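You operate a simulated robot arm through the tools that you are given. There is no shell and no other tool. Be economical: measure what you need, move in short steps, check, and stop when the job is done.

Carry out the task below with a simulated robot arm. There is one attempt and no reset: what you move stays moved.

## Task
Wipe the paint drips off the red lid, set it on the tall white bucket, tap it home.
Fine: the yellow rag goes back; two to nine taps of the white mallet, which goes back. Strike no finger; dent nothing. Spill a teaspoon at most; pinch, break and dent nothing; leave nothing switched on. Set down upright: white mallet. What is to be rubbed or washed off counts as gone when no trace of it is left.

Only the result counts: the job must be done as asked and must still hold three seconds after the hand-in. Knocking over, shifting, dropping, spilling or breaking anything else fails it. Lids that push on must go on centred and level and be pressed home; caps that screw on are set level and turned clockwise until they are tight.

## Robot
A 6-joint arm with a two-finger parallel gripper, fixed in place. Base frame: the origin is at the foot of the arm, x ahead of it, y to its left, z up. Readings come in mm, rad, newtons and seconds.
With the tool pointing down near the work surface it reaches from about 180 to 740 mm from the base axis. Its first joint turns from -2.897 to 2.897 rad. Payload 3.91 kg.
Tool frame: the origin (TCP) lies between the finger pads and is the grasp point; the fingertips stand 30 mm ahead of it; z points along the fingers, y is the line along which they close. The gripper opens to 110 mm. The fingers are 20 mm wide and 10 mm thick; the gripper's body (48 by 112 mm) begins 55 mm behind the TCP.
Orientation is that of the tool frame in the base frame, as a unit quaternion [w, x, y, z]. With the fingers straight down and closing along the base's y, the tool's x points along the base's -x, its y along +y and its z along -z.

## Interface
- The arm moves only by the tool arm_command. Its arguments are lists of equal length, an entry for each row: "offset": the shift along the tool's x, y, z in units of 25 mm (1.0 is 25 mm), a list of three; "rotation": the turn, a rotation vector about the tool's x, y, z in units of 6 degrees (1.0 is 6 degrees), a list of three; "jaw": the closure, from 0 (fully open) to 1 (shut). In form: {"offset": [[tx, ty, tz], ...], "rotation": [[rx, ry, rz], ...], "jaw": [jaw, ...]}. A call has 1 to 20 rows; each row shifts and turns the commanded pose from where the row before left it, along the tool's axes as they then stand. A call with a number of a shift or a turn outside -1 to 1 is refused whole. Rows are played at 5 a second. More than 50 mm and 0.15 rad between two rows, or a gripper value outside its range, and nothing of the call is played. Where a pose cannot be reached the arm comes as near as it can. A force on the tool above 40 N (or 10 N above the force at the start of the call, whichever is more), or a blocked arm, ends the call early, and 0.2 s more pass. The fingers move at their own pace (about 45 mm/s each) and stop on an object; they squeeze with about 45 N. The grip force told is the motor's: it shows also when the fingers shut on nothing. Time passes only in rows, and 0.2 s behind the last, so rows that do not move let the fingers close. The reply holds the time, the measured pose of the TCP, the force on the tool along the base axes, the opening and the grip force, in the units named above and with some noise, with the torque about the TCP (base axes, N m) and any sound that the robot's microphone picked up.
- Cameras (640 x 400 px; columns grow to the right, rows downward): "scene" is fixed at [392.4, -505.2, 1632.9]; the picture's right is [1.00, -0.07, 0.00], its down [-0.04, -0.52, -0.85] and it looks along [0.06, 0.85, -0.52] (base axes); focal length 346 px, centre (320, 200). "wrist" rides on the gripper at [71, 22, -107] in the tool frame; the picture's right is [-0.29, 0.96, 0.00], its down [-0.76, -0.23, -0.61] and it looks along [-0.58, -0.18, 0.79] (tool axes); focal length 243 px, centre (320, 200). There is no depth. A picture from a camera that has moved, and an enlarged one, comes with that camera's place and axes in the base frame and with its lens. The place of the scene camera against the robot may be out by one fixed shift of up to 18 mm in any direction.
- camera(camera): a new picture of that camera. No time passes.
- lift_body(by): slides the trunk up (or, below 0, down) by that many mm; the arm rides with it, the base frame stays. It gives what a move gives, with no picture.
- zoom(camera, box): a new picture of the part [left, top, right, bottom] of that camera's present view, enlarged. No time passes.
- job_done(): hands the job in; it is judged then, once.

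Work in short steps. Places have to be worked out from the pictures, the camera data and where the tool is seen: move nearer, look again, correct. Check each grasp and each placing, and mend what went wrong. You have 120 turns and 76 pictures in all, those below and enlarged ones among them. Open the gripper and draw the arm clear of the work before you hand the job in, unless the task says otherwise; then end with one line.

The tools are called after "Emit:" by a JSON object that holds its "method" and its "body". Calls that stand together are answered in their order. arm_command: Moves the arm, as the interface text tells. Its arguments: {"type":"object","properties":{"offset":{"type":"array"},"rotation":{"type":"array"},"jaw":{"type":"array"}},"required":["offset","rotation","jaw"]} The other tools are called the same way: lift_body (by) slides the trunk up or down; camera (camera) takes a picture; zoom (camera, box) takes an enlarged picture of a part of a camera's view; job_done () hands the job in.

At the start:

```text
time_s: 0.0
tool_pos: [177.0, 272.6, 1341.7]
orientation: [0.001, 0.0, 1.0, -0.001]
wrist_force: [0.2, -0.4, -0.7]
torque: [-0.02, 0.01, 0.01]
width: 109.9
grip_force: 0.0
trunk travel left (down, up): [-525.0, 65.0]
```

scene: 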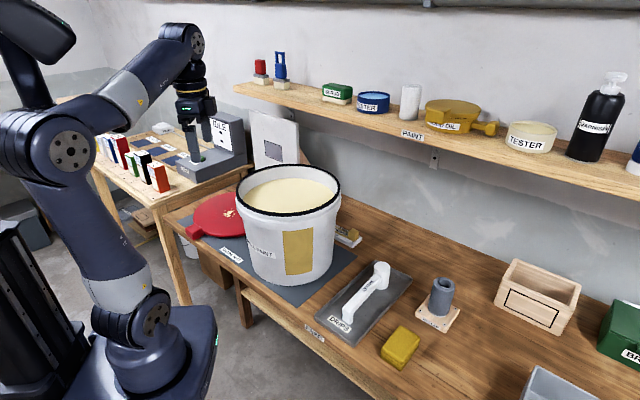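
wrist: 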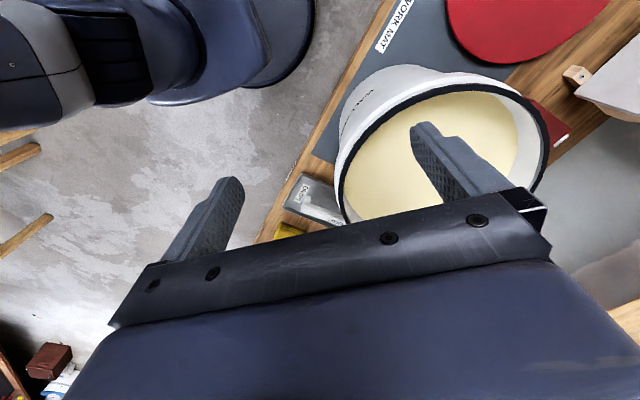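

The scene shows the bucket, red lid with drips, mallet on a tray, and a yellow block or rag. I'll zoom in on the details first.

Emit:
{"method": "zoom", "body": {"camera": "scene", "box": [160, 150, 360, 290]}}

Emit:
{"method": "zoom", "body": {"camera": "scene", "box": [290, 230, 490, 380]}}

Emit:
{"method": "zoom", "body": {"camera": "scene", "box": [230, 40, 640, 190]}}

```text
2.86 times, centred on (260, 220) of scene
camera zoom: at [392.4, -505.2, 1632.9], right [1.0, -0.07, 0.0], down [-0.04, -0.52, -0.85], along [0.06, 0.85, -0.52], focal length 988 px, centre (491, 143)
```

zoom: 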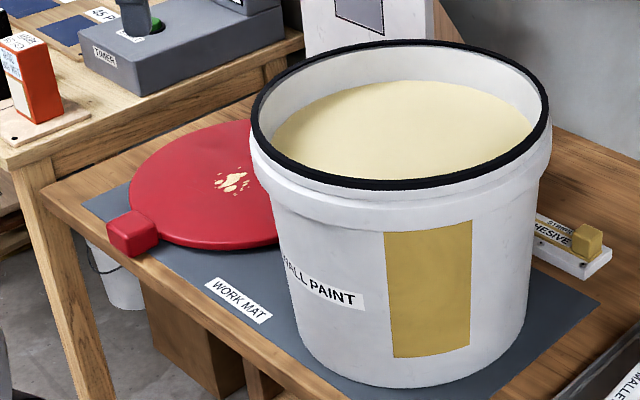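

```text
2.67 times, centred on (390, 305) of scene
camera zoom: at [392.4, -505.2, 1632.9], right [1.0, -0.07, 0.0], down [-0.04, -0.52, -0.85], along [0.06, 0.85, -0.52], focal length 922 px, centre (133, -80)
```

zoom: 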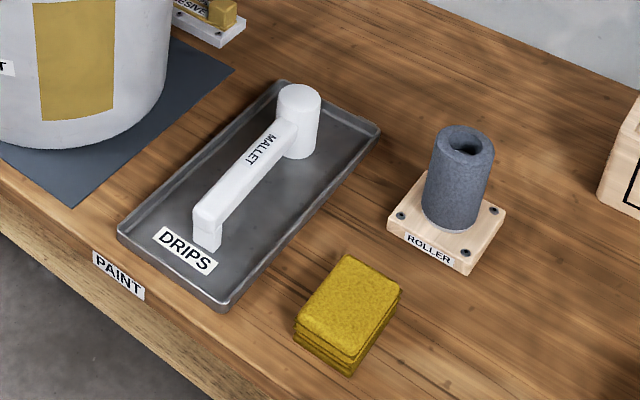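

```text
1.56 times, centred on (435, 115) of scene
camera zoom: at [392.4, -505.2, 1632.9], right [1.0, -0.07, 0.0], down [-0.04, -0.52, -0.85], along [0.06, 0.85, -0.52], focal length 540 px, centre (140, 333)
```

zoom: 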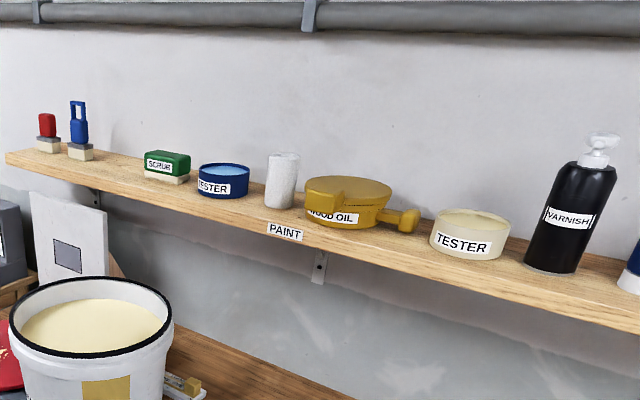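

I estimate the table top at z≈815, the rag near (640, 50), the mallet near (575, 215), the bucket near (360, 450) and the lid near (90, 730). I'll move above the rag area to measure more accurately.

Emit:
{"method": "arm_command", "body": {"offset": [[-0.9, -0.4, 0.2], [-0.9, -0.4, 0.2], [-0.9, -0.4, 0.2], [-0.9, -0.4, 0.2], [-0.9, -0.4, 0.2], [-0.9, -0.4, 0.2], [-0.9, -0.4, 0.2], [-0.9, -0.4, 0.2], [-0.9, -0.4, 0.2], [-0.9, -0.4, 0.2], [-0.9, -0.4, 0.2], [-0.9, -0.4, 0.2], [-0.9, -0.4, 0.2], [-0.9, -0.4, 0.2], [-0.9, -0.4, 0.2]], "rotation": [[0, 0, 0], [0, 0, 0], [0, 0, 0], [0, 0, 0], [0, 0, 0], [0, 0, 0], [0, 0, 0], [0, 0, 0], [0, 0, 0], [0, 0, 0], [0, 0, 0], [0, 0, 0], [0, 0, 0], [0, 0, 0], [0, 0, 0]], "jaw": [0, 0, 0, 0, 0, 0, 0, 0, 0, 0, 0, 0, 0, 0, 0]}}

Emit:
{"method": "camera", "body": {"camera": "wrist"}}

Emit:
{"method": "camera", "body": {"camera": "scene"}}

```text
time_s: 3.2
tool_pos: [516.9, 123.2, 1266.1]
orientation: [0.0, 0.001, 1.0, -0.001]
wrist_force: [-0.4, 0.2, 0.3]
torque: [0.01, -0.01, 0.03]
width: 110.2
grip_force: 0.0
trunk travel left (down, up): [-525.0, 65.0]
```

```text
70 pictures are left
camera wrist: at [445.2, 143.9, 1372.9], right [0.29, 0.96, 0.0], down [0.76, -0.23, 0.61], along [0.58, -0.18, -0.79], focal length 243 px, centre (320, 200)
```

wrist: 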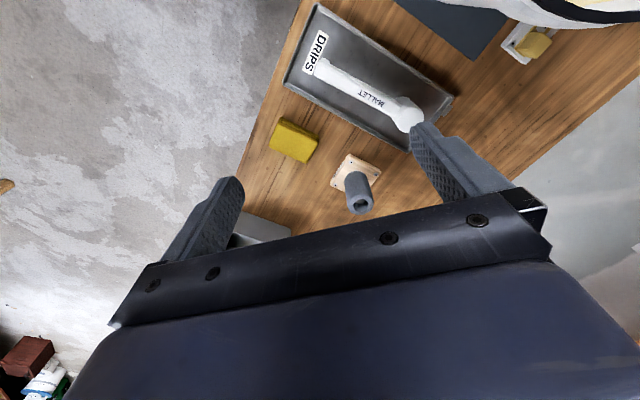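

```text
69 pictures are left
```

scene: 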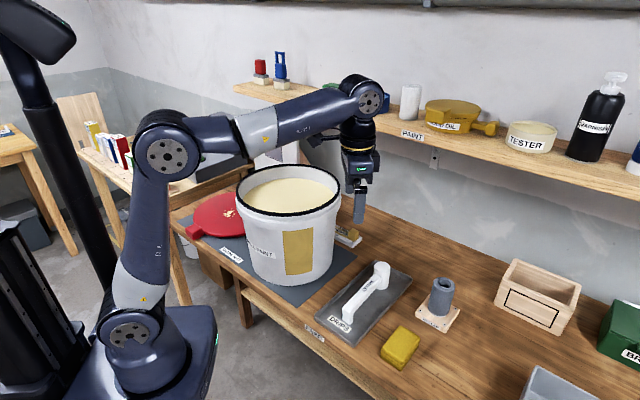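

Triangulation puts the rag's top near (630, 26, 885). I'll move above it for a closer look.

Emit:
{"method": "arm_command", "body": {"offset": [[-0.45, -0.39, 0.8], [-0.45, -0.39, 0.8], [-0.45, -0.39, 0.8], [-0.45, -0.39, 0.8], [-0.45, -0.39, 0.8], [-0.45, -0.39, 0.8], [-0.45, -0.39, 0.8], [-0.45, -0.39, 0.8], [-0.45, -0.39, 0.8], [-0.45, -0.39, 0.8]], "rotation": [[0, 0, 0], [0, 0, 0], [0, 0, 0], [0, 0, 0], [0, 0, 0], [0, 0, 0], [0, 0, 0], [0, 0, 0], [0, 0, 0], [0, 0, 0]], "jaw": [0, 0, 0, 0, 0, 0, 0, 0, 0, 0]}}

Emit:
{"method": "camera", "body": {"camera": "wrist"}}

```text
time_s: 5.4
tool_pos: [627.7, 25.1, 1066.3]
orientation: [0.0, 0.001, 1.0, 0.0]
wrist_force: [-0.2, -0.1, 0.6]
torque: [0.01, 0.01, 0.0]
width: 110.0
grip_force: 0.0
trunk travel left (down, up): [-525.0, 65.0]
```

```text
68 pictures are left
camera wrist: at [556.8, 45.8, 1173.0], right [0.29, 0.96, 0.0], down [0.76, -0.23, 0.61], along [0.58, -0.18, -0.79], focal length 243 px, centre (320, 200)
```

wrist: 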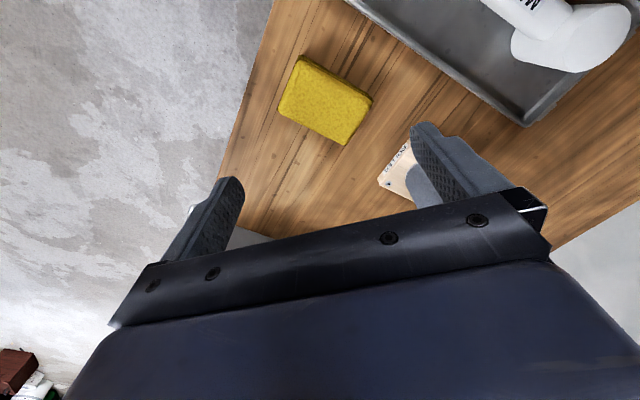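

The rag top is about 87×54 mm with its long axis at ~46° in base xy. I'll rotate the tool so the jaws close across the short side, and descend a bit.

Emit:
{"method": "arm_command", "body": {"offset": [[0, 0, 0.3], [0, 0, 0.3], [0, 0, 0.3], [0, 0, 0.3], [0, 0, 0.3], [0, 0, 0.3], [0, 0, 0.3], [0, 0, 0.3], [0, 0, 0.3]], "rotation": [[0, 0, -0.852], [0, 0, -0.852], [0, 0, -0.852], [0, 0, -0.852], [0, 0, -0.852], [0, 0, -0.852], [0, 0, -0.852], [0, 0, -0.852], [0, 0, -0.852]], "jaw": [0, 0, 0, 0, 0, 0, 0, 0, 0]}}

Emit:
{"method": "camera", "body": {"camera": "wrist"}}

Emit:
{"method": "zoom", "body": {"camera": "scene", "box": [300, 230, 460, 380]}}

```text
time_s: 7.4
tool_pos: [627.3, 24.0, 998.4]
orientation: [0.0, -0.392, 0.92, 0.0]
wrist_force: [0.1, -0.4, 0.0]
torque: [0.02, -0.03, -0.04]
width: 109.9
grip_force: 0.1
trunk travel left (down, up): [-525.0, 65.0]
```

```text
67 pictures are left
camera wrist: at [563.3, -12.2, 1105.2], right [-0.49, 0.87, 0.0], down [0.69, 0.39, 0.61], along [0.53, 0.3, -0.79], focal length 243 px, centre (320, 200)
```

wrist: 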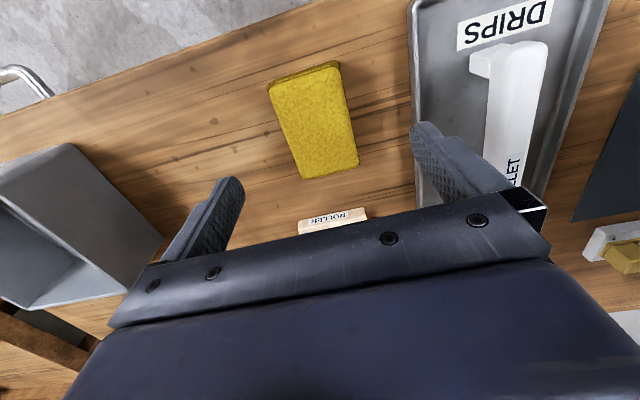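

```text
2.67 times, centred on (380, 305) of scene
camera zoom: at [392.4, -505.2, 1632.9], right [1.0, -0.07, 0.0], down [-0.04, -0.52, -0.85], along [0.06, 0.85, -0.52], focal length 922 px, centre (160, -80)
```

zoom: 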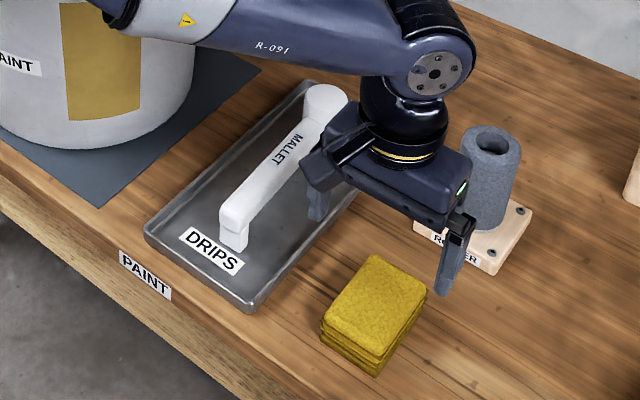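

The jaws are aligned with the rag's short side. I'll shift about 11 mm to centre it and descend to just above it.

Emit:
{"method": "arm_command", "body": {"offset": [[-0.19, -0.11, 0.8], [-0.19, -0.11, 0.8], [0, 0, 0.8], [0, 0, 0.4]], "rotation": [[0, 0, 0], [0, 0, 0], [0, 0, 0], [0, 0, 0]], "jaw": [0, 0, 0, 0]}}

Emit:
{"method": "camera", "body": {"camera": "wrist"}}

Emit:
{"method": "zoom", "body": {"camera": "scene", "box": [360, 280, 460, 380]}}

```text
time_s: 8.4
tool_pos: [638.1, 27.2, 927.8]
orientation: [0.0, -0.39, 0.921, 0.0]
wrist_force: [0.4, 0.5, -1.2]
torque: [-0.01, 0.01, 0.0]
width: 109.9
grip_force: 0.1
trunk travel left (down, up): [-525.0, 65.0]
```

```text
65 pictures are left
camera wrist: at [574.2, -9.0, 1035.0], right [-0.49, 0.87, 0.0], down [0.69, 0.39, 0.61], along [0.53, 0.3, -0.79], focal length 243 px, centre (320, 200)
```

wrist: 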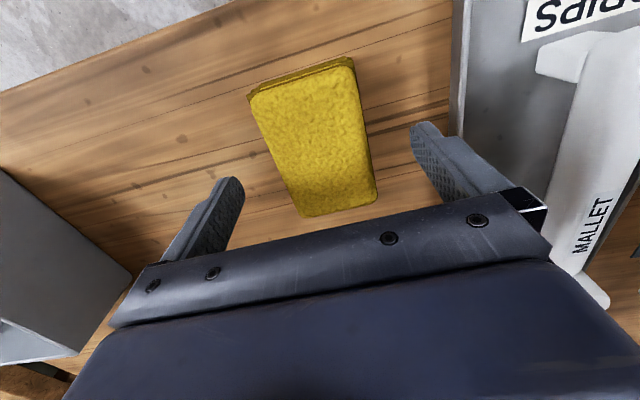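

```text
4.00 times, centred on (410, 330) of scene
camera zoom: at [392.4, -505.2, 1632.9], right [1.0, -0.07, 0.0], down [-0.04, -0.52, -0.85], along [0.06, 0.85, -0.52], focal length 1383 px, centre (-40, -320)
```

zoom: 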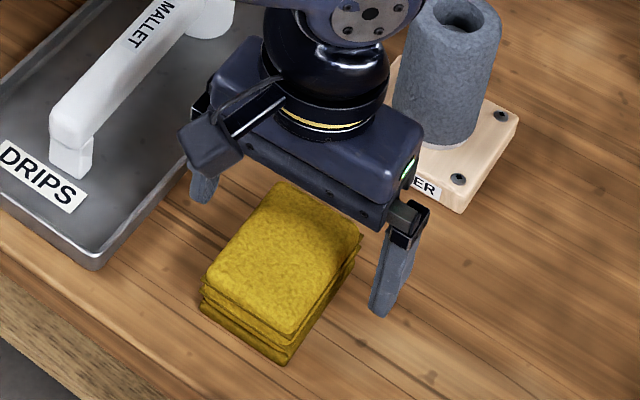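

The rag top looks to be at z≈872. I'll lower to TCP ≈ 895 and check the clearance.

Emit:
{"method": "arm_command", "body": {"offset": [[0.2, -0.1, 0.5], [0, 0, 0.5], [0, 0, 0.32]], "rotation": [[0, 0, 0], [0, 0, 0], [0, 0, 0]], "jaw": [0, 0, 0]}}

Emit:
{"method": "zoom", "body": {"camera": "scene", "box": [360, 280, 460, 380]}}

```text
time_s: 9.2
tool_pos: [637.5, 21.7, 896.7]
orientation: [0.001, -0.39, 0.921, 0.001]
wrist_force: [0.3, 0.5, -0.6]
torque: [-0.04, -0.04, -0.03]
width: 110.0
grip_force: 0.0
trunk travel left (down, up): [-525.0, 65.0]
```

```text
4.00 times, centred on (410, 330) of scene
camera zoom: at [392.4, -505.2, 1632.9], right [1.0, -0.07, 0.0], down [-0.04, -0.52, -0.85], along [0.06, 0.85, -0.52], focal length 1383 px, centre (-40, -320)
```

zoom: 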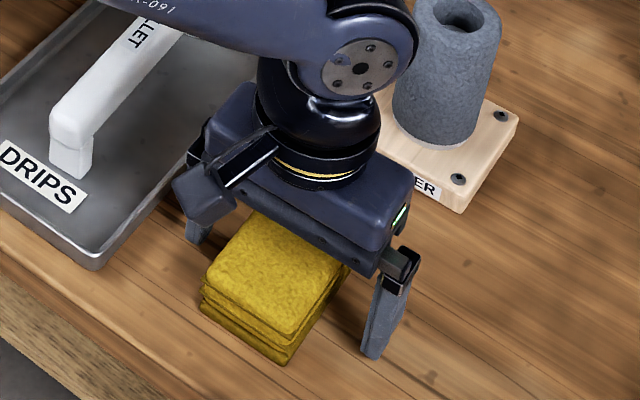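

Next I lower in small steps, watching the force.

Emit:
{"method": "arm_command", "body": {"offset": [[0, 0, 0.12], [0, 0, 0.12], [0, 0, 0.12]], "rotation": [[0, 0, 0], [0, 0, 0], [0, 0, 0]], "jaw": [0, 0, 0]}}

Emit:
{"method": "zoom", "body": {"camera": "scene", "box": [380, 310, 460, 380]}}

```text
time_s: 10.0
tool_pos: [636.3, 21.0, 890.6]
orientation: [0.002, -0.391, 0.921, -0.001]
wrist_force: [-0.7, 0.4, 20.5]
torque: [0.76, 1.07, 0.06]
width: 110.0
grip_force: 0.0
trunk travel left (down, up): [-525.0, 65.0]
```

```text
5.71 times, centred on (420, 345) of scene
camera zoom: at [392.4, -505.2, 1632.9], right [1.0, -0.07, 0.0], down [-0.04, -0.52, -0.85], along [0.06, 0.85, -0.52], focal length 1976 px, centre (-251, -629)
```

zoom: 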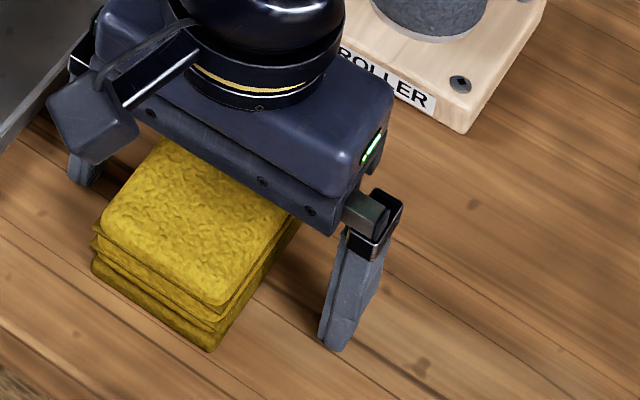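

A force of 20 N is acting at the +y finger, which is likely resting on the tray rim. I'll back up, narrow the jaw to about 75 mm, and take a look.

Emit:
{"method": "arm_command", "body": {"offset": [[0, 0, -0.5], [0, 0, 0], [0, 0, 0]], "rotation": [[0, 0, 0], [0, 0, 0], [0, 0, 0]], "jaw": [0, 0.3, 0.3]}}

Emit:
{"method": "camera", "body": {"camera": "wrist"}}

```text
time_s: 10.8
tool_pos: [635.9, 21.4, 898.6]
orientation: [0.0, -0.391, 0.921, 0.0]
wrist_force: [0.5, 0.1, 1.1]
torque: [-0.01, 0.03, 0.02]
width: 76.9
grip_force: 0.1
trunk travel left (down, up): [-525.0, 65.0]
```

```text
61 pictures are left
camera wrist: at [571.9, -14.8, 1006.0], right [-0.49, 0.87, 0.0], down [0.69, 0.39, 0.61], along [0.53, 0.3, -0.79], focal length 243 px, centre (320, 200)
```

wrist: 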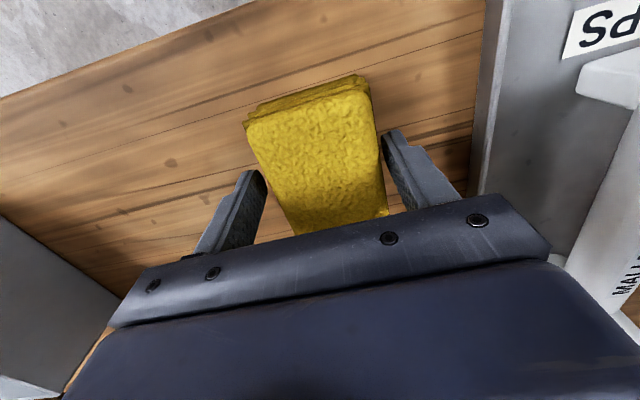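

The fingers straddle the rag and are clear of the tray. I'll lower ~12 mm and close.

Emit:
{"method": "arm_command", "body": {"offset": [[0, 0, 0.16], [0, 0, 0.16], [0, 0, 0.16], [0, 0, 0], [0, 0, 0], [0, 0, 0], [0, 0, 0], [0, 0, 0]], "rotation": [[0, 0, 0], [0, 0, 0], [0, 0, 0], [0, 0, 0], [0, 0, 0], [0, 0, 0], [0, 0, 0], [0, 0, 0]], "jaw": [0.3, 0.3, 0.3, 0.3, 1, 1, 1, 1]}}

Emit:
{"method": "zoom", "body": {"camera": "scene", "box": [360, 310, 440, 380]}}

```text
time_s: 12.6
tool_pos: [635.0, 23.6, 890.2]
orientation: [0.002, -0.39, 0.921, 0.0]
wrist_force: [-7.2, 13.5, 31.1]
torque: [0.98, 1.17, -0.13]
width: 59.4
grip_force: 45.2
trunk travel left (down, up): [-525.0, 65.0]
```

```text
5.71 times, centred on (400, 345) of scene
camera zoom: at [392.4, -505.2, 1632.9], right [1.0, -0.07, 0.0], down [-0.04, -0.52, -0.85], along [0.06, 0.85, -0.52], focal length 1976 px, centre (-137, -629)
```

zoom: 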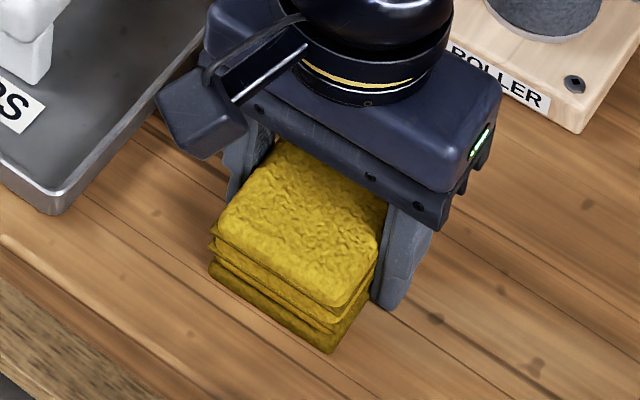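

The tips sit on the table (z≈860), so the rag is ~28 mm tall. I'll regrip ~10 mm higher so the cloth projects below the fingertips.

Emit:
{"method": "arm_command", "body": {"offset": [[0, 0, 0], [0, 0, 0], [0, 0, -0.3], [0, 0, -0.26], [0, 0, 0], [0, 0, 0], [0, 0, 0], [0, 0, 0]], "rotation": [[0, 0, 0], [0, 0, 0], [0, 0, 0], [0, 0, 0], [0, 0, 0], [0, 0, 0], [0, 0, 0], [0, 0, 0]], "jaw": [0.35, 0.35, 0.35, 0.35, 1, 1, 1, 1]}}

Emit:
{"method": "arm_command", "body": {"offset": [[0, 0, -0.5], [0, 0, -0.5], [0, 0, -1], [0, 0, -1]], "rotation": [[0, 0, 0], [0, 0, 0], [0, 0, 0], [0, 0, 0]], "jaw": [1, 1, 1, 1]}}

Emit:
{"method": "zoom", "body": {"camera": "scene", "box": [340, 260, 460, 380]}}

```text
time_s: 14.4
tool_pos: [636.6, 21.9, 901.6]
orientation: [0.001, -0.39, 0.921, 0.0]
wrist_force: [1.2, 0.7, -0.1]
torque: [0.03, 0.03, -0.02]
width: 59.0
grip_force: 44.8
trunk travel left (down, up): [-525.0, 65.0]
```

```text
time_s: 15.4
tool_pos: [636.6, 22.8, 975.7]
orientation: [0.0, -0.39, 0.921, 0.0]
wrist_force: [0.7, 0.2, -1.2]
torque: [0.03, 0.02, 0.0]
width: 59.1
grip_force: 44.6
trunk travel left (down, up): [-525.0, 65.0]
```

```text
3.33 times, centred on (400, 320) of scene
camera zoom: at [392.4, -505.2, 1632.9], right [1.0, -0.07, 0.0], down [-0.04, -0.52, -0.85], along [0.06, 0.85, -0.52], focal length 1153 px, centre (53, -200)
```

zoom: 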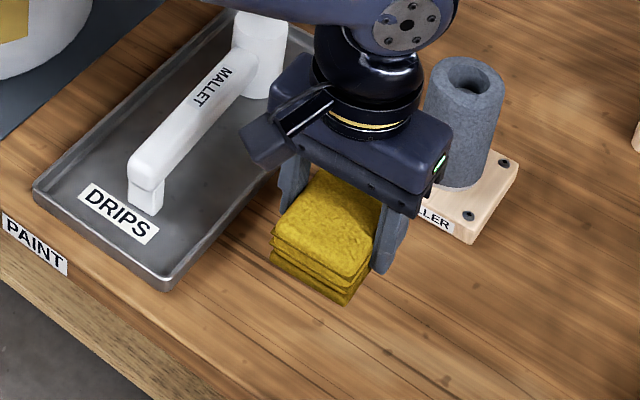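

The rag is held firmly, with grasp pose (636.6, 22.3, 901.6). Now I lift it high over the bucket and travel toward the lid.

Emit:
{"method": "arm_command", "body": {"offset": [[0, 0, -1], [0, 0, -1], [0, 0, -1], [0, 0, -1], [0, 0, -1], [0, 0, -1], [0, 0, -1], [0, 0, -1], [0, 0, -1], [0, 0, -1], [-0.055, 0.975, 0], [-0.055, 0.975, 0], [-0.055, 0.975, 0], [-0.055, 0.975, 0], [-0.055, 0.975, 0], [-0.055, 0.975, 0], [-0.055, 0.975, 0], [-0.055, 0.975, 0], [-0.055, 0.975, 0], [-0.055, 0.975, 0]], "rotation": [[0, 0, 0], [0, 0, 0], [0, 0, 0], [0, 0, 0], [0, 0, 0], [0, 0, 0], [0, 0, 0], [0, 0, 0], [0, 0, 0], [0, 0, 0], [0, 0, 0], [0, 0, 0], [0, 0, 0], [0, 0, 0], [0, 0, 0], [0, 0, 0], [0, 0, 0], [0, 0, 0], [0, 0, 0], [0, 0, 0]], "jaw": [1, 1, 1, 1, 1, 1, 1, 1, 1, 1, 1, 1, 1, 1, 1, 1, 1, 1, 1, 1]}}

Emit:
{"method": "arm_command", "body": {"offset": [[-0.055, 0.975, 0], [-0.055, 0.975, 0], [-0.055, 0.975, 0], [-0.055, 0.975, 0], [-0.055, 0.975, 0], [-0.055, 0.975, 0], [-0.055, 0.975, 0], [-0.055, 0.975, 0], [-0.055, 0.975, 0], [-0.055, 0.975, 0], [-0.055, 0.975, 0], [-0.055, 0.975, 0], [-0.055, 0.975, 0], [-0.055, 0.975, 0], [-0.055, 0.975, 0], [-0.055, 0.975, 0], [-0.055, 0.975, 0], [-0.055, 0.975, 0], [-0.055, 0.975, 0], [-0.055, 0.975, 0]], "rotation": [[0, 0, -0.3], [0, 0, -0.3], [0, 0, -0.3], [0, 0, -0.3], [0, 0, -0.3], [0, 0, -0.3], [0, 0, -0.3], [0, 0, -0.3], [0, 0, -0.3], [0, 0, -0.3], [0, 0, -0.3], [0, 0, -0.3], [0, 0, -0.3], [0, 0, -0.3], [0, 0, -0.3], [0, 0, -0.3], [0, 0, -0.3], [0, 0, -0.3], [0, 0, -0.3], [0, 0, 0]], "jaw": [1, 1, 1, 1, 1, 1, 1, 1, 1, 1, 1, 1, 1, 1, 1, 1, 1, 1, 1, 1]}}

Emit:
{"method": "camera", "body": {"camera": "wrist"}}

Emit:
{"method": "camera", "body": {"camera": "scene"}}

```text
time_s: 19.6
tool_pos: [471.2, 202.3, 1226.5]
orientation: [0.0, -0.391, 0.92, 0.0]
wrist_force: [-0.8, 0.3, 0.1]
torque: [0.0, 0.03, 0.02]
width: 59.2
grip_force: 45.2
trunk travel left (down, up): [-525.0, 65.0]
```

```text
time_s: 23.8
tool_pos: [54.9, 442.7, 1225.9]
orientation: [0.0, -0.644, 0.765, 0.0]
wrist_force: [-0.5, -0.3, -0.5]
torque: [-0.01, 0.02, 0.02]
width: 59.4
grip_force: 45.2
trunk travel left (down, up): [-525.0, 65.0]
```

```text
58 pictures are left
camera wrist: at [21.9, 376.1, 1332.5], right [-0.89, 0.45, 0.0], down [0.36, 0.71, 0.61], along [0.27, 0.54, -0.79], focal length 243 px, centre (320, 200)
```

wrist: 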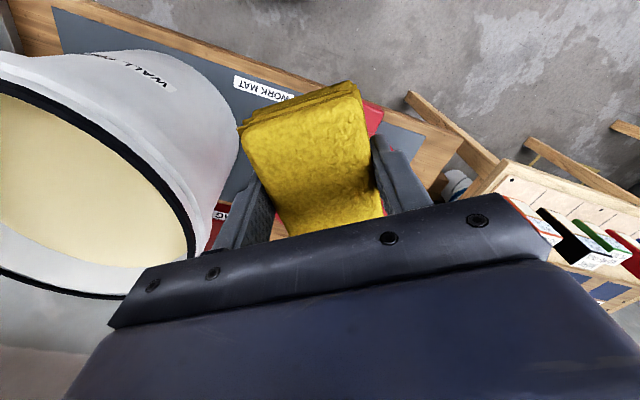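

```text
57 pictures are left
```

scene: 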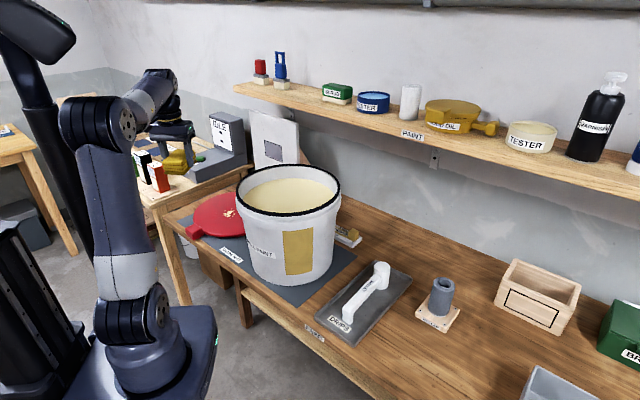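

The reading matches the scene projection well. Next I move to the side of the lid and lower, so the rag doesn't hide it.

Emit:
{"method": "arm_command", "body": {"offset": [[-0.55, 0.25, 0.87], [-0.55, 0.25, 0.87], [-0.55, 0.25, 0.87], [-0.55, 0.25, 0.87], [-0.55, 0.25, 0.87], [-0.55, 0.25, 0.87], [-0.55, 0.25, 0.87], [-0.55, 0.25, 0.87]], "rotation": [[0, 0, 0], [0, 0, 0], [0, 0, 0], [0, 0, 0], [0, 0, 0], [0, 0, 0], [0, 0, 0], [0, 0, 0]], "jaw": [1, 1, 1, 1, 1, 1, 1, 1]}}

Emit:
{"method": "camera", "body": {"camera": "wrist"}}

Emit:
{"method": "zoom", "body": {"camera": "scene", "box": [150, 120, 300, 260]}}

```text
time_s: 25.6
tool_pos: [25.8, 559.9, 1052.4]
orientation: [0.0, -0.644, 0.765, 0.0]
wrist_force: [0.5, 0.5, -0.4]
torque: [0.02, -0.01, 0.0]
width: 58.9
grip_force: 45.6
trunk travel left (down, up): [-525.0, 65.0]
```

```text
56 pictures are left
camera wrist: at [-8.0, 493.2, 1158.2], right [-0.89, 0.45, 0.0], down [0.36, 0.71, 0.61], along [0.27, 0.54, -0.79], focal length 243 px, centre (320, 200)
```

wrist: 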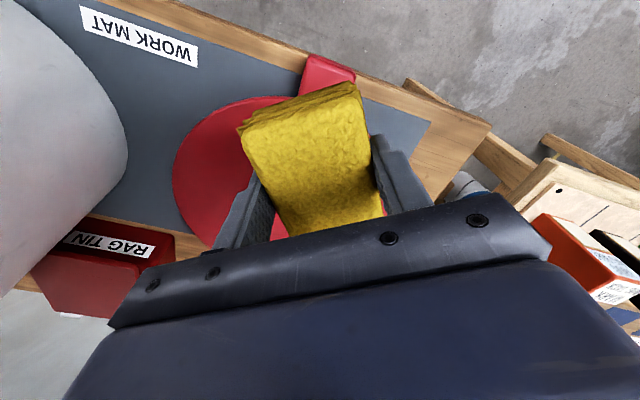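

```text
2.86 times, centred on (225, 190) of scene
camera zoom: at [392.4, -505.2, 1632.9], right [1.0, -0.07, 0.0], down [-0.04, -0.52, -0.85], along [0.06, 0.85, -0.52], focal length 988 px, centre (591, 229)
```

zoom: 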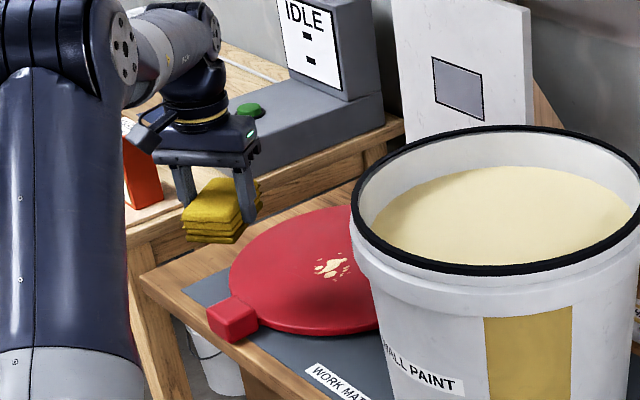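

The lid fits a circle of about R≈152 centred near (140, 668), the tab is near (6, 540), and the drips are near (127, 667). I move the rag above the drips.

Emit:
{"method": "arm_command", "body": {"offset": [[-0.613, -0.406, 0.51], [-0.613, -0.406, 0.51], [-0.613, -0.406, 0.51], [-0.613, -0.406, 0.51], [-0.613, -0.406, 0.51], [-0.613, -0.406, 0.51], [-0.613, -0.406, 0.51], [-0.613, -0.406, 0.51]], "rotation": [[0, 0, 0], [0, 0, 0], [0, 0, 0], [0, 0, 0], [0, 0, 0], [0, 0, 0], [0, 0, 0], [0, 0, 0]], "jaw": [1, 1, 1, 1, 1, 1, 1, 1]}}

Emit:
{"method": "zoom", "body": {"camera": "scene", "box": [150, 120, 300, 260]}}

Emit:
{"method": "camera", "body": {"camera": "wrist"}}

```text
time_s: 27.4
tool_pos: [125.6, 668.0, 948.9]
orientation: [0.001, -0.644, 0.765, 0.0]
wrist_force: [0.9, 0.5, -0.3]
torque: [0.02, 0.01, -0.01]
width: 59.3
grip_force: 44.9
trunk travel left (down, up): [-525.0, 65.0]
```

```text
2.86 times, centred on (225, 190) of scene
camera zoom: at [392.4, -505.2, 1632.9], right [1.0, -0.07, 0.0], down [-0.04, -0.52, -0.85], along [0.06, 0.85, -0.52], focal length 988 px, centre (591, 229)
```

zoom: 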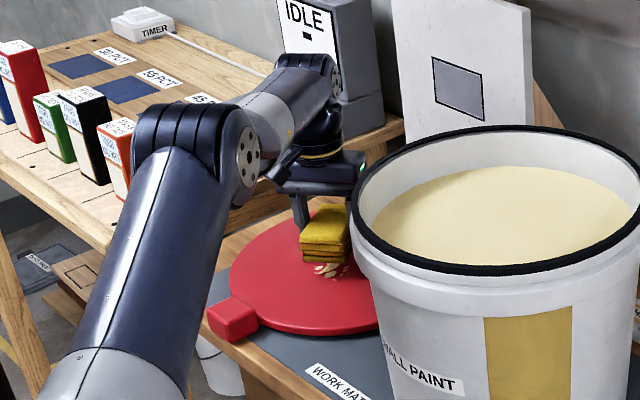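

```text
53 pictures are left
camera wrist: at [93.4, 600.5, 1055.6], right [-0.89, 0.45, 0.0], down [0.36, 0.71, 0.61], along [0.27, 0.54, -0.79], focal length 243 px, centre (320, 200)
```

wrist: 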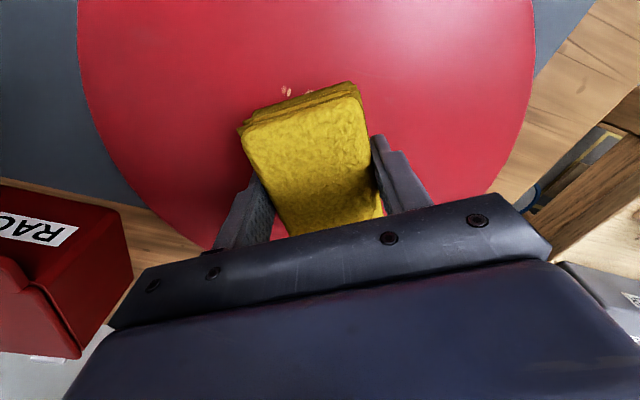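

Drips show right behind the near edge of the rag. Lower gently onto the lid until contact.

Emit:
{"method": "arm_command", "body": {"offset": [[0.1, 0, 0.4], [0.1, 0, 0.3], [0, 0, 0.1], [0, 0, 0.1], [0, 0, 0.1]], "rotation": [[0, 0, 0], [0, 0, 0], [0, 0, 0], [0, 0, 0], [0, 0, 0]], "jaw": [1, 1, 1, 1, 1]}}

```text
time_s: 28.6
tool_pos: [126.1, 661.9, 923.4]
orientation: [0.001, -0.644, 0.765, 0.0]
wrist_force: [0.1, -0.1, 0.2]
torque: [0.0, 0.0, 0.04]
width: 59.3
grip_force: 45.3
trunk travel left (down, up): [-525.0, 65.0]
```

No contact yet; continue down in 2.5 mm steps.

Emit:
{"method": "arm_command", "body": {"offset": [[0, 0, 0.1], [0, 0, 0.1]], "rotation": [[0, 0, 0], [0, 0, 0]], "jaw": [1, 1]}}

Emit:
{"method": "arm_command", "body": {"offset": [[0, 0, 0.08], [0, 0, 0.08]], "rotation": [[0, 0, 0], [0, 0, 0]], "jaw": [1, 1]}}

```text
time_s: 29.2
tool_pos: [125.5, 663.2, 921.9]
orientation: [0.0, -0.644, 0.765, 0.001]
wrist_force: [-0.2, -0.1, 8.7]
torque: [-0.42, 0.09, 0.0]
width: 59.1
grip_force: 45.2
trunk travel left (down, up): [-525.0, 65.0]
```

```text
time_s: 29.8
tool_pos: [124.5, 662.9, 921.3]
orientation: [0.002, -0.644, 0.765, 0.003]
wrist_force: [0.2, 2.1, 36.7]
torque: [-1.39, 0.2, 0.04]
width: 59.2
grip_force: 45.2
trunk travel left (down, up): [-525.0, 65.0]
```

Contact with the lid at rag-bottom z≈880. I ease the pressure to about 15 N and rub back and forth.

Emit:
{"method": "arm_command", "body": {"offset": [[0, 0, -0.16], [0, 0.7, 0], [0, 0.7, 0], [0, -0.7, 0], [0, -0.7, 0], [0, -0.7, 0], [0, -0.7, 0], [0, 0.7, 0], [0, 0.7, 0], [0, 0.7, 0], [0, 0.7, 0], [-0.8, 0, 0], [0, -0.7, 0], [0, -0.7, 0], [0, -0.7, 0], [0, -0.7, 0], [0, 0.7, 0], [0, 0.7, 0], [0, 0.7, 0], [0, 0.7, 0]], "rotation": [[0, 0, 0], [0, 0, 0], [0, 0, 0], [0, 0, 0], [0, 0, 0], [0, 0, 0], [0, 0, 0], [0, 0, 0], [0, 0, 0], [0, 0, 0], [0, 0, 0], [0, 0, 0], [0, 0, 0], [0, 0, 0], [0, 0, 0], [0, 0, 0], [0, 0, 0], [0, 0, 0], [0, 0, 0], [0, 0, 0]], "jaw": [1, 1, 1, 1, 1, 1, 1, 1, 1, 1, 1, 1, 1, 1, 1, 1, 1, 1, 1, 1]}}

Emit:
{"method": "zoom", "body": {"camera": "scene", "box": [170, 160, 270, 250]}}

```text
time_s: 34.0
tool_pos: [93.2, 686.8, 920.9]
orientation: [0.0, -0.644, 0.765, 0.001]
wrist_force: [5.9, -0.5, 21.4]
torque: [0.01, -0.33, 0.01]
width: 59.0
grip_force: 45.1
trunk travel left (down, up): [-525.0, 65.0]
```

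```text
4.44 times, centred on (220, 205) of scene
camera zoom: at [392.4, -505.2, 1632.9], right [1.0, -0.07, 0.0], down [-0.04, -0.52, -0.85], along [0.06, 0.85, -0.52], focal length 1537 px, centre (764, 178)
```

zoom: 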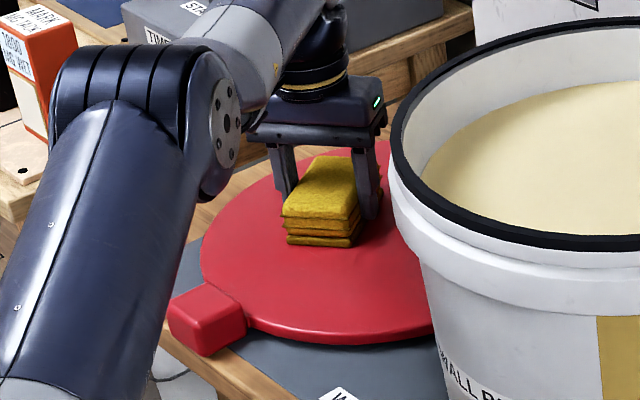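

The near part is clean. Now rub the same way further back, return over the middle, then lift.

Emit:
{"method": "arm_command", "body": {"offset": [[-0.7, 0, 0], [0, -0.7, 0], [0, -0.7, 0], [0, -0.7, 0], [0, -0.7, 0], [0, 0.7, 0], [0, 0.7, 0], [0, 0.7, 0], [0, 0.7, 0], [0.9, 0, 0], [0, -0.7, 0], [0, -0.7, 0], [0, -0.7, 0], [0, -0.7, 0], [0.9, 0.7, 0], [0, 0.7, 0], [0, 0, -0.5], [0, 0, -1], [0, 0, -1], [0, 0, -1]], "rotation": [[0, 0, 0], [0, 0, 0], [0, 0, 0], [0, 0, 0], [0, 0, 0], [0, 0, 0], [0, 0, 0], [0, 0, 0], [0, 0, 0], [0, 0, 0], [0, 0, 0], [0, 0, 0], [0, 0, 0], [0, 0, 0], [0, 0, 0], [0, 0, 0], [0, 0, 0], [0, 0, 0], [0, 0, 0], [0, 0, 0]], "jaw": [1, 1, 1, 1, 1, 1, 1, 1, 1, 1, 1, 1, 1, 1, 1, 1, 1, 1, 1, 1]}}

Emit:
{"method": "arm_command", "body": {"offset": [[0.5, 0, -1], [0.5, 0, -1], [0.5, 0, -1], [0.5, 0, -1], [0.5, 0, -1], [0.5, 0, -1], [0.5, 0, -1], [0.5, 0, -1]], "rotation": [[0, 0, 0], [0, 0, 0], [0, 0, 0], [0, 0, 0], [0, 0, 0], [0, 0, 0], [0, 0, 0], [0, 0, 0]], "jaw": [1, 1, 1, 1, 1, 1, 1, 1]}}

Emit:
{"method": "zoom", "body": {"camera": "scene", "box": [170, 160, 270, 250]}}

Emit:
{"method": "camera", "body": {"camera": "wrist"}}

```text
time_s: 38.2
tool_pos: [122.6, 644.4, 1006.5]
orientation: [-0.001, -0.644, 0.765, -0.001]
wrist_force: [0.0, -0.1, -0.6]
torque: [-0.02, -0.01, -0.01]
width: 58.9
grip_force: 45.2
out of reach, approached as far as the arm can: row 1
trunk travel left (down, up): [-525.0, 65.0]
```

```text
time_s: 40.0
tool_pos: [104.6, 547.7, 1208.0]
orientation: [0.0, -0.644, 0.765, 0.0]
wrist_force: [-0.2, 0.1, -1.2]
torque: [-0.01, 0.02, -0.01]
width: 59.0
grip_force: 45.1
trunk travel left (down, up): [-525.0, 65.0]
```

```text
4.44 times, centred on (220, 205) of scene
camera zoom: at [392.4, -505.2, 1632.9], right [1.0, -0.07, 0.0], down [-0.04, -0.52, -0.85], along [0.06, 0.85, -0.52], focal length 1537 px, centre (764, 178)
```

zoom: 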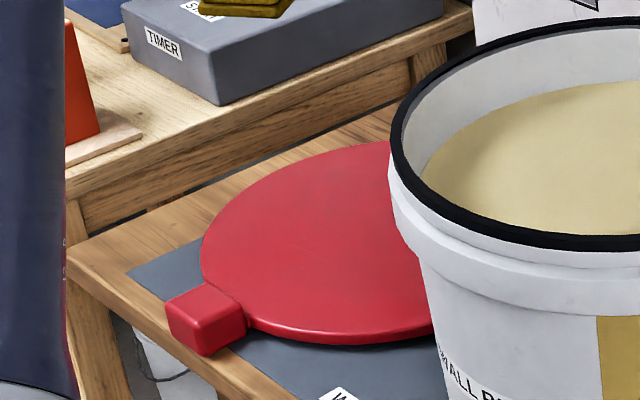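

```text
50 pictures are left
camera wrist: at [72.3, 480.4, 1314.5], right [-0.89, 0.45, 0.0], down [0.36, 0.71, 0.61], along [0.27, 0.54, -0.79], focal length 243 px, centre (320, 200)
```

wrist: 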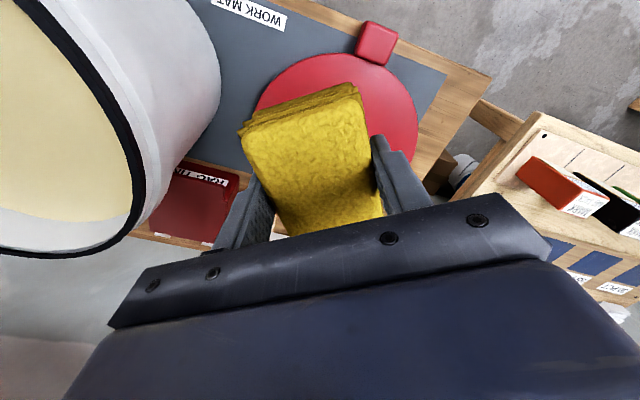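

The lid looks clean. I'll check closely for faint residue before returning the rag.

Emit:
{"method": "zoom", "body": {"camera": "scene", "box": [205, 188, 260, 238]}}

```text
8.00 times, centred on (232, 213) of scene
camera zoom: at [392.4, -505.2, 1632.9], right [1.0, -0.07, 0.0], down [-0.04, -0.52, -0.85], along [0.06, 0.85, -0.52], focal length 2767 px, centre (1020, 96)
```

zoom: 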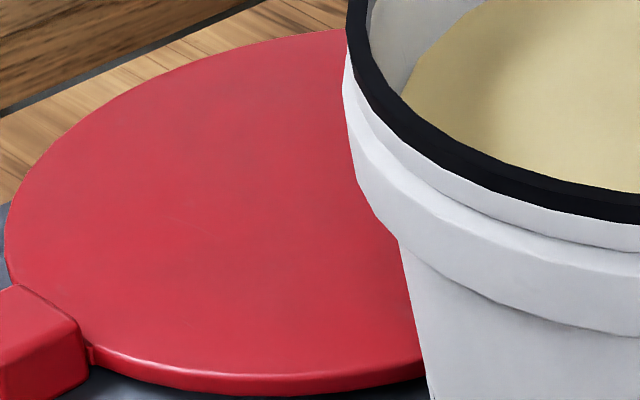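

The lid is clean with no trace left. Now I take the rag back over the bucket to its spot.

Emit:
{"method": "arm_command", "body": {"offset": [[0, 0, -0.1], [0, 0, -0.1], [0, 0, -0.1], [0, 0, -0.1], [0, 0, -0.1], [0, 0, -0.1], [0.01, -0.965, 0], [0.01, -0.965, 0], [0.01, -0.965, 0], [0.01, -0.965, 0], [0.01, -0.965, 0], [0.01, -0.965, 0], [0.01, -0.965, 0], [0.01, -0.965, 0], [0.01, -0.965, 0], [0.01, -0.965, 0], [0.01, -0.965, 0], [0.01, -0.965, 0], [0.01, -0.965, 0], [0.01, -0.965, 0]], "rotation": [[0, 0, 0.95], [0, 0, 0.95], [0, 0, 0.95], [0, 0, 0.95], [0, 0, 0.95], [0, 0, 0.95], [0, 0, 0], [0, 0, 0], [0, 0, 0], [0, 0, 0], [0, 0, 0], [0, 0, 0], [0, 0, 0], [0, 0, 0], [0, 0, 0], [0, 0, 0], [0, 0, 0], [0, 0, 0], [0, 0, 0], [0, 0, 0]], "jaw": [1, 1, 1, 1, 1, 1, 1, 1, 1, 1, 1, 1, 1, 1, 1, 1, 1, 1, 1, 1]}}

Emit:
{"method": "arm_command", "body": {"offset": [[0.01, -0.965, 0], [0.01, -0.965, 0], [0.01, -0.965, 0], [0.01, -0.965, 0], [0.01, -0.965, 0], [0.01, -0.965, 0], [0.01, -0.965, 0], [0.01, -0.965, 0], [0.01, -0.965, 0], [0.01, -0.965, 0], [0.01, -0.965, 0], [0.01, -0.965, 0], [0.01, -0.965, 0], [0.01, -0.965, 0], [0.01, -0.965, 0], [0.01, -0.965, 0], [0.01, -0.965, 0]], "rotation": [[0, 0, 0], [0, 0, 0], [0, 0, 0], [0, 0, 0], [0, 0, 0], [0, 0, 0], [0, 0, 0], [0, 0, 0], [0, 0, 0], [0, 0, 0], [0, 0, 0], [0, 0, 0], [0, 0, 0], [0, 0, 0], [0, 0, 0], [0, 0, 0], [0, 0, 0]], "jaw": [1, 1, 1, 1, 1, 1, 1, 1, 1, 1, 1, 1, 1, 1, 1, 1, 1]}}

```text
time_s: 44.2
tool_pos: [346.5, 310.8, 1221.9]
orientation: [0.0, -0.392, 0.92, 0.0]
wrist_force: [-1.0, 0.3, 0.5]
torque: [0.0, 0.01, 0.01]
width: 59.1
grip_force: 45.3
trunk travel left (down, up): [-525.0, 65.0]
```

```text
time_s: 47.8
tool_pos: [639.1, 23.3, 1220.5]
orientation: [0.0, -0.392, 0.92, 0.0]
wrist_force: [-1.1, -0.3, -0.3]
torque: [0.01, 0.0, 0.01]
width: 58.9
grip_force: 44.9
trunk travel left (down, up): [-525.0, 65.0]
```

Lower the rag to its place.

Emit:
{"method": "arm_command", "body": {"offset": [[0.1, 0.045, 0.95], [0, 0, 0.95], [0, 0, 0.95], [0, 0, 0.95], [0, 0, 0.95], [0, 0, 0.95], [0, 0, 0.95], [0, 0, 0.95], [0, 0, 0.95], [0, 0, 0.95], [0, 0, 0.95], [0, 0, 0.95], [0, 0, 0.7], [0, 0, 0.3], [0, 0, 0.12], [0, 0, 0.08]], "rotation": [[0, 0, 0], [0, 0, 0], [0, 0, 0], [0, 0, 0], [0, 0, 0], [0, 0, 0], [0, 0, 0], [0, 0, 0], [0, 0, 0], [0, 0, 0], [0, 0, 0], [0, 0, 0], [0, 0, 0], [0, 0, 0], [0, 0, 0], [0, 0, 0]], "jaw": [1, 1, 1, 1, 1, 1, 1, 1, 1, 1, 1, 1, 1, 1, 1, 1]}}

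```text
time_s: 51.2
tool_pos: [637.0, 23.7, 905.0]
orientation: [0.0, -0.39, 0.921, -0.001]
wrist_force: [0.0, 0.4, 0.1]
torque: [0.01, -0.02, 0.01]
width: 59.0
grip_force: 44.9
trunk travel left (down, up): [-525.0, 65.0]
```

Another ~3 mm, then release to a modest opening (avoiding the tray) and rise.

Emit:
{"method": "arm_command", "body": {"offset": [[0, 0, 0.08], [0, 0, 0.05], [0, 0, 0]], "rotation": [[0, 0, 0], [0, 0, 0], [0, 0, 0]], "jaw": [1, 1, 1]}}

Emit:
{"method": "arm_command", "body": {"offset": [[0, 0, 0], [0, 0, 0], [0, 0, 0], [0, 0, -0.3], [0, 0, -0.8], [0, 0, -1], [0, 0, -1], [0, 0, -1]], "rotation": [[0, 0, 0], [0, 0, 0], [0, 0, 0], [0, 0, 0], [0, 0, 0], [0, 0, 0], [0, 0, 0], [0, 0, 0]], "jaw": [0.3, 0.3, 0.3, 0.3, 0.3, 0.3, 0, 0]}}

Emit:
{"method": "zoom", "body": {"camera": "scene", "box": [300, 230, 460, 380]}}

Emit:
{"method": "camera", "body": {"camera": "wrist"}}

```text
time_s: 52.0
tool_pos: [636.7, 22.9, 902.9]
orientation: [0.001, -0.391, 0.92, 0.0]
wrist_force: [0.2, 0.4, -0.3]
torque: [0.01, -0.04, 0.0]
width: 59.0
grip_force: 44.9
trunk travel left (down, up): [-525.0, 65.0]
```

```text
time_s: 53.8
tool_pos: [636.4, 23.4, 1006.3]
orientation: [0.0, -0.391, 0.92, 0.0]
wrist_force: [-0.1, -0.5, 0.8]
torque: [-0.02, -0.02, 0.02]
width: 109.9
grip_force: 0.1
trunk travel left (down, up): [-525.0, 65.0]
```

```text
2.67 times, centred on (380, 305) of scene
camera zoom: at [392.4, -505.2, 1632.9], right [1.0, -0.07, 0.0], down [-0.04, -0.52, -0.85], along [0.06, 0.85, -0.52], focal length 922 px, centre (160, -80)
```

zoom: 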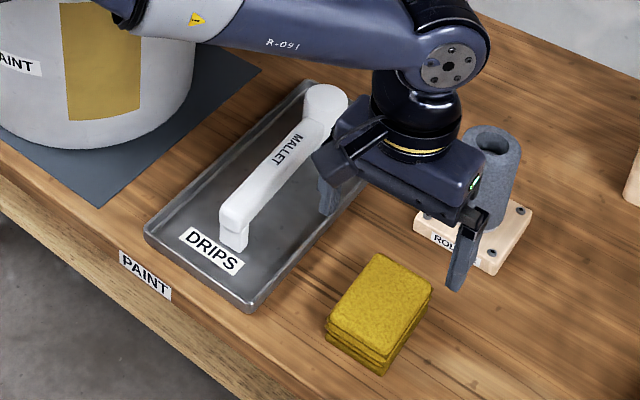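

```text
47 pictures are left
camera wrist: at [571.6, -13.5, 1113.0], right [-0.49, 0.87, 0.0], down [0.69, 0.39, 0.61], along [0.53, 0.3, -0.79], focal length 243 px, centre (320, 200)
```

wrist: 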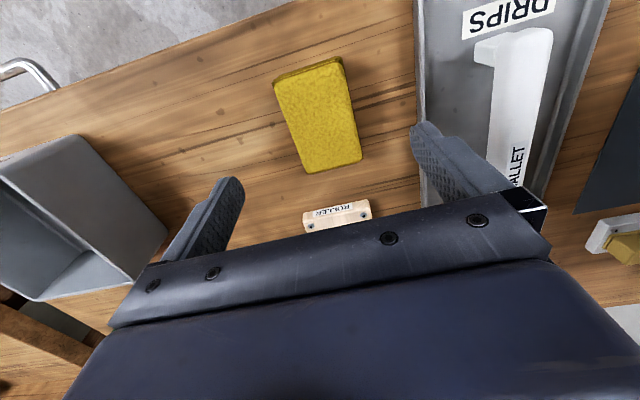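

The rag is back in place to within a few mm. Now I rise and view the bucket from above to find its centre and rim height.

Emit:
{"method": "arm_command", "body": {"offset": [[0, 0, -0.95], [0, 0, -0.95], [0, 0, -0.95], [0, 0, -0.95], [0, 0, -0.95], [0, 0, -0.95], [0, 0, -0.95], [0, 0, -0.95], [0, 0, -0.95], [0, 0, -0.95], [0, 0, -0.95], [0, 0, -0.95]], "rotation": [[0, 0, 0], [0, 0, 0], [0, 0, 0], [0, 0, 0], [0, 0, 0], [0, 0, 0], [0, 0, 0], [0, 0, 0], [0, 0, 0], [0, 0, 0], [0, 0, 0], [0, 0, 0]], "jaw": [0, 0, 0, 0, 0, 0, 0, 0, 0, 0, 0, 0]}}

Emit:
{"method": "arm_command", "body": {"offset": [[-0.19, 0.92, 0], [-0.19, 0.92, 0], [-0.19, 0.92, 0], [-0.19, 0.92, 0], [-0.19, 0.92, 0], [-0.19, 0.92, 0], [-0.19, 0.92, 0], [-0.19, 0.92, 0], [-0.19, 0.92, 0], [-0.19, 0.92, 0], [-0.19, 0.92, 0], [-0.19, 0.92, 0], [-0.19, 0.92, 0], [-0.19, 0.92, 0], [-0.19, 0.92, 0], [-0.19, 0.92, 0], [-0.19, 0.92, 0], [-0.19, 0.92, 0], [-0.19, 0.92, 0], [-0.19, 0.92, 0]], "rotation": [[0, 0, 0], [0, 0, 0], [0, 0, 0], [0, 0, 0], [0, 0, 0], [0, 0, 0], [0, 0, 0], [0, 0, 0], [0, 0, 0], [0, 0, 0], [0, 0, 0], [0, 0, 0], [0, 0, 0], [0, 0, 0], [0, 0, 0], [0, 0, 0], [0, 0, 0], [0, 0, 0], [0, 0, 0], [0, 0, 0]], "jaw": [0, 0, 0, 0, 0, 0, 0, 0, 0, 0, 0, 0, 0, 0, 0, 0, 0, 0, 0, 0]}}

Emit:
{"method": "camera", "body": {"camera": "wrist"}}

```text
time_s: 56.4
tool_pos: [618.8, 22.3, 1270.3]
orientation: [0.002, -0.391, 0.921, 0.0]
wrist_force: [0.5, 0.0, 0.7]
torque: [-0.03, 0.02, 0.03]
width: 109.8
grip_force: 0.0
out of reach, approached as far as the arm can: row 11, 12
trunk travel left (down, up): [-525.0, 65.0]
```

```text
time_s: 60.6
tool_pos: [353.9, 411.5, 1272.0]
orientation: [0.0, -0.39, 0.921, -0.001]
wrist_force: [0.5, 0.2, -0.4]
torque: [0.0, 0.01, 0.02]
width: 109.9
grip_force: 0.2
trunk travel left (down, up): [-525.0, 65.0]
```

```text
46 pictures are left
camera wrist: at [288.6, 374.3, 1378.4], right [-0.49, 0.87, 0.0], down [0.69, 0.39, 0.61], along [0.53, 0.3, -0.79], focal length 243 px, centre (320, 200)
```

wrist: 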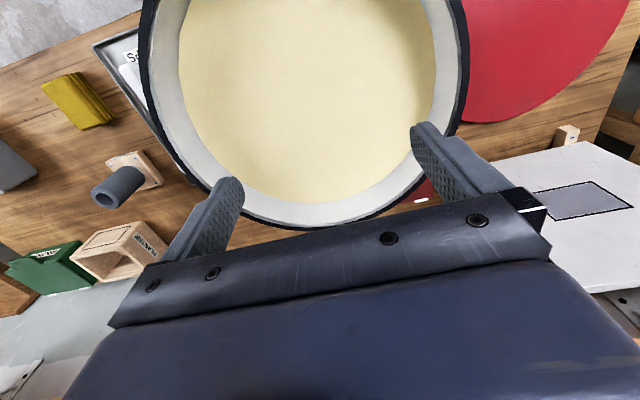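

The rim outline fits a circle well. I need parallax to get the height, so I shift 125 mm sideways and look again.

Emit:
{"method": "arm_command", "body": {"offset": [[0, 1, 0], [0, 1, 0], [0, 1, 0], [0, 1, 0], [0, 1, 0]], "rotation": [[0, 0, 0], [0, 0, 0], [0, 0, 0], [0, 0, 0], [0, 0, 0]], "jaw": [0, 0, 0, 0, 0]}}

Emit:
{"method": "camera", "body": {"camera": "wrist"}}

```text
time_s: 61.8
tool_pos: [263.2, 498.1, 1269.9]
orientation: [0.0, -0.391, 0.921, 0.0]
wrist_force: [0.3, 0.4, -0.2]
torque: [-0.01, -0.02, -0.01]
width: 110.3
grip_force: 0.1
trunk travel left (down, up): [-525.0, 65.0]
```

```text
45 pictures are left
camera wrist: at [199.1, 460.8, 1377.7], right [-0.49, 0.87, 0.0], down [0.69, 0.39, 0.61], along [0.53, 0.3, -0.79], focal length 243 px, centre (320, 200)
```

wrist: 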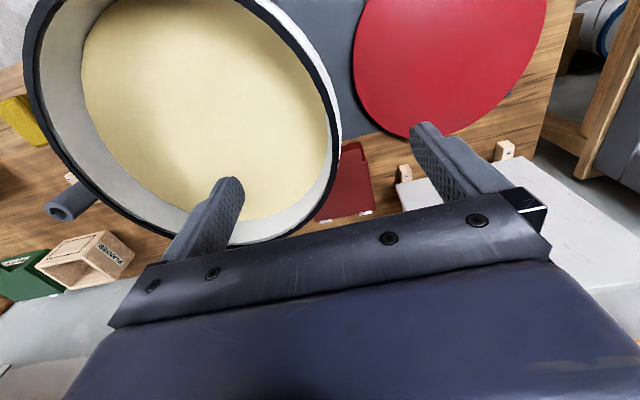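

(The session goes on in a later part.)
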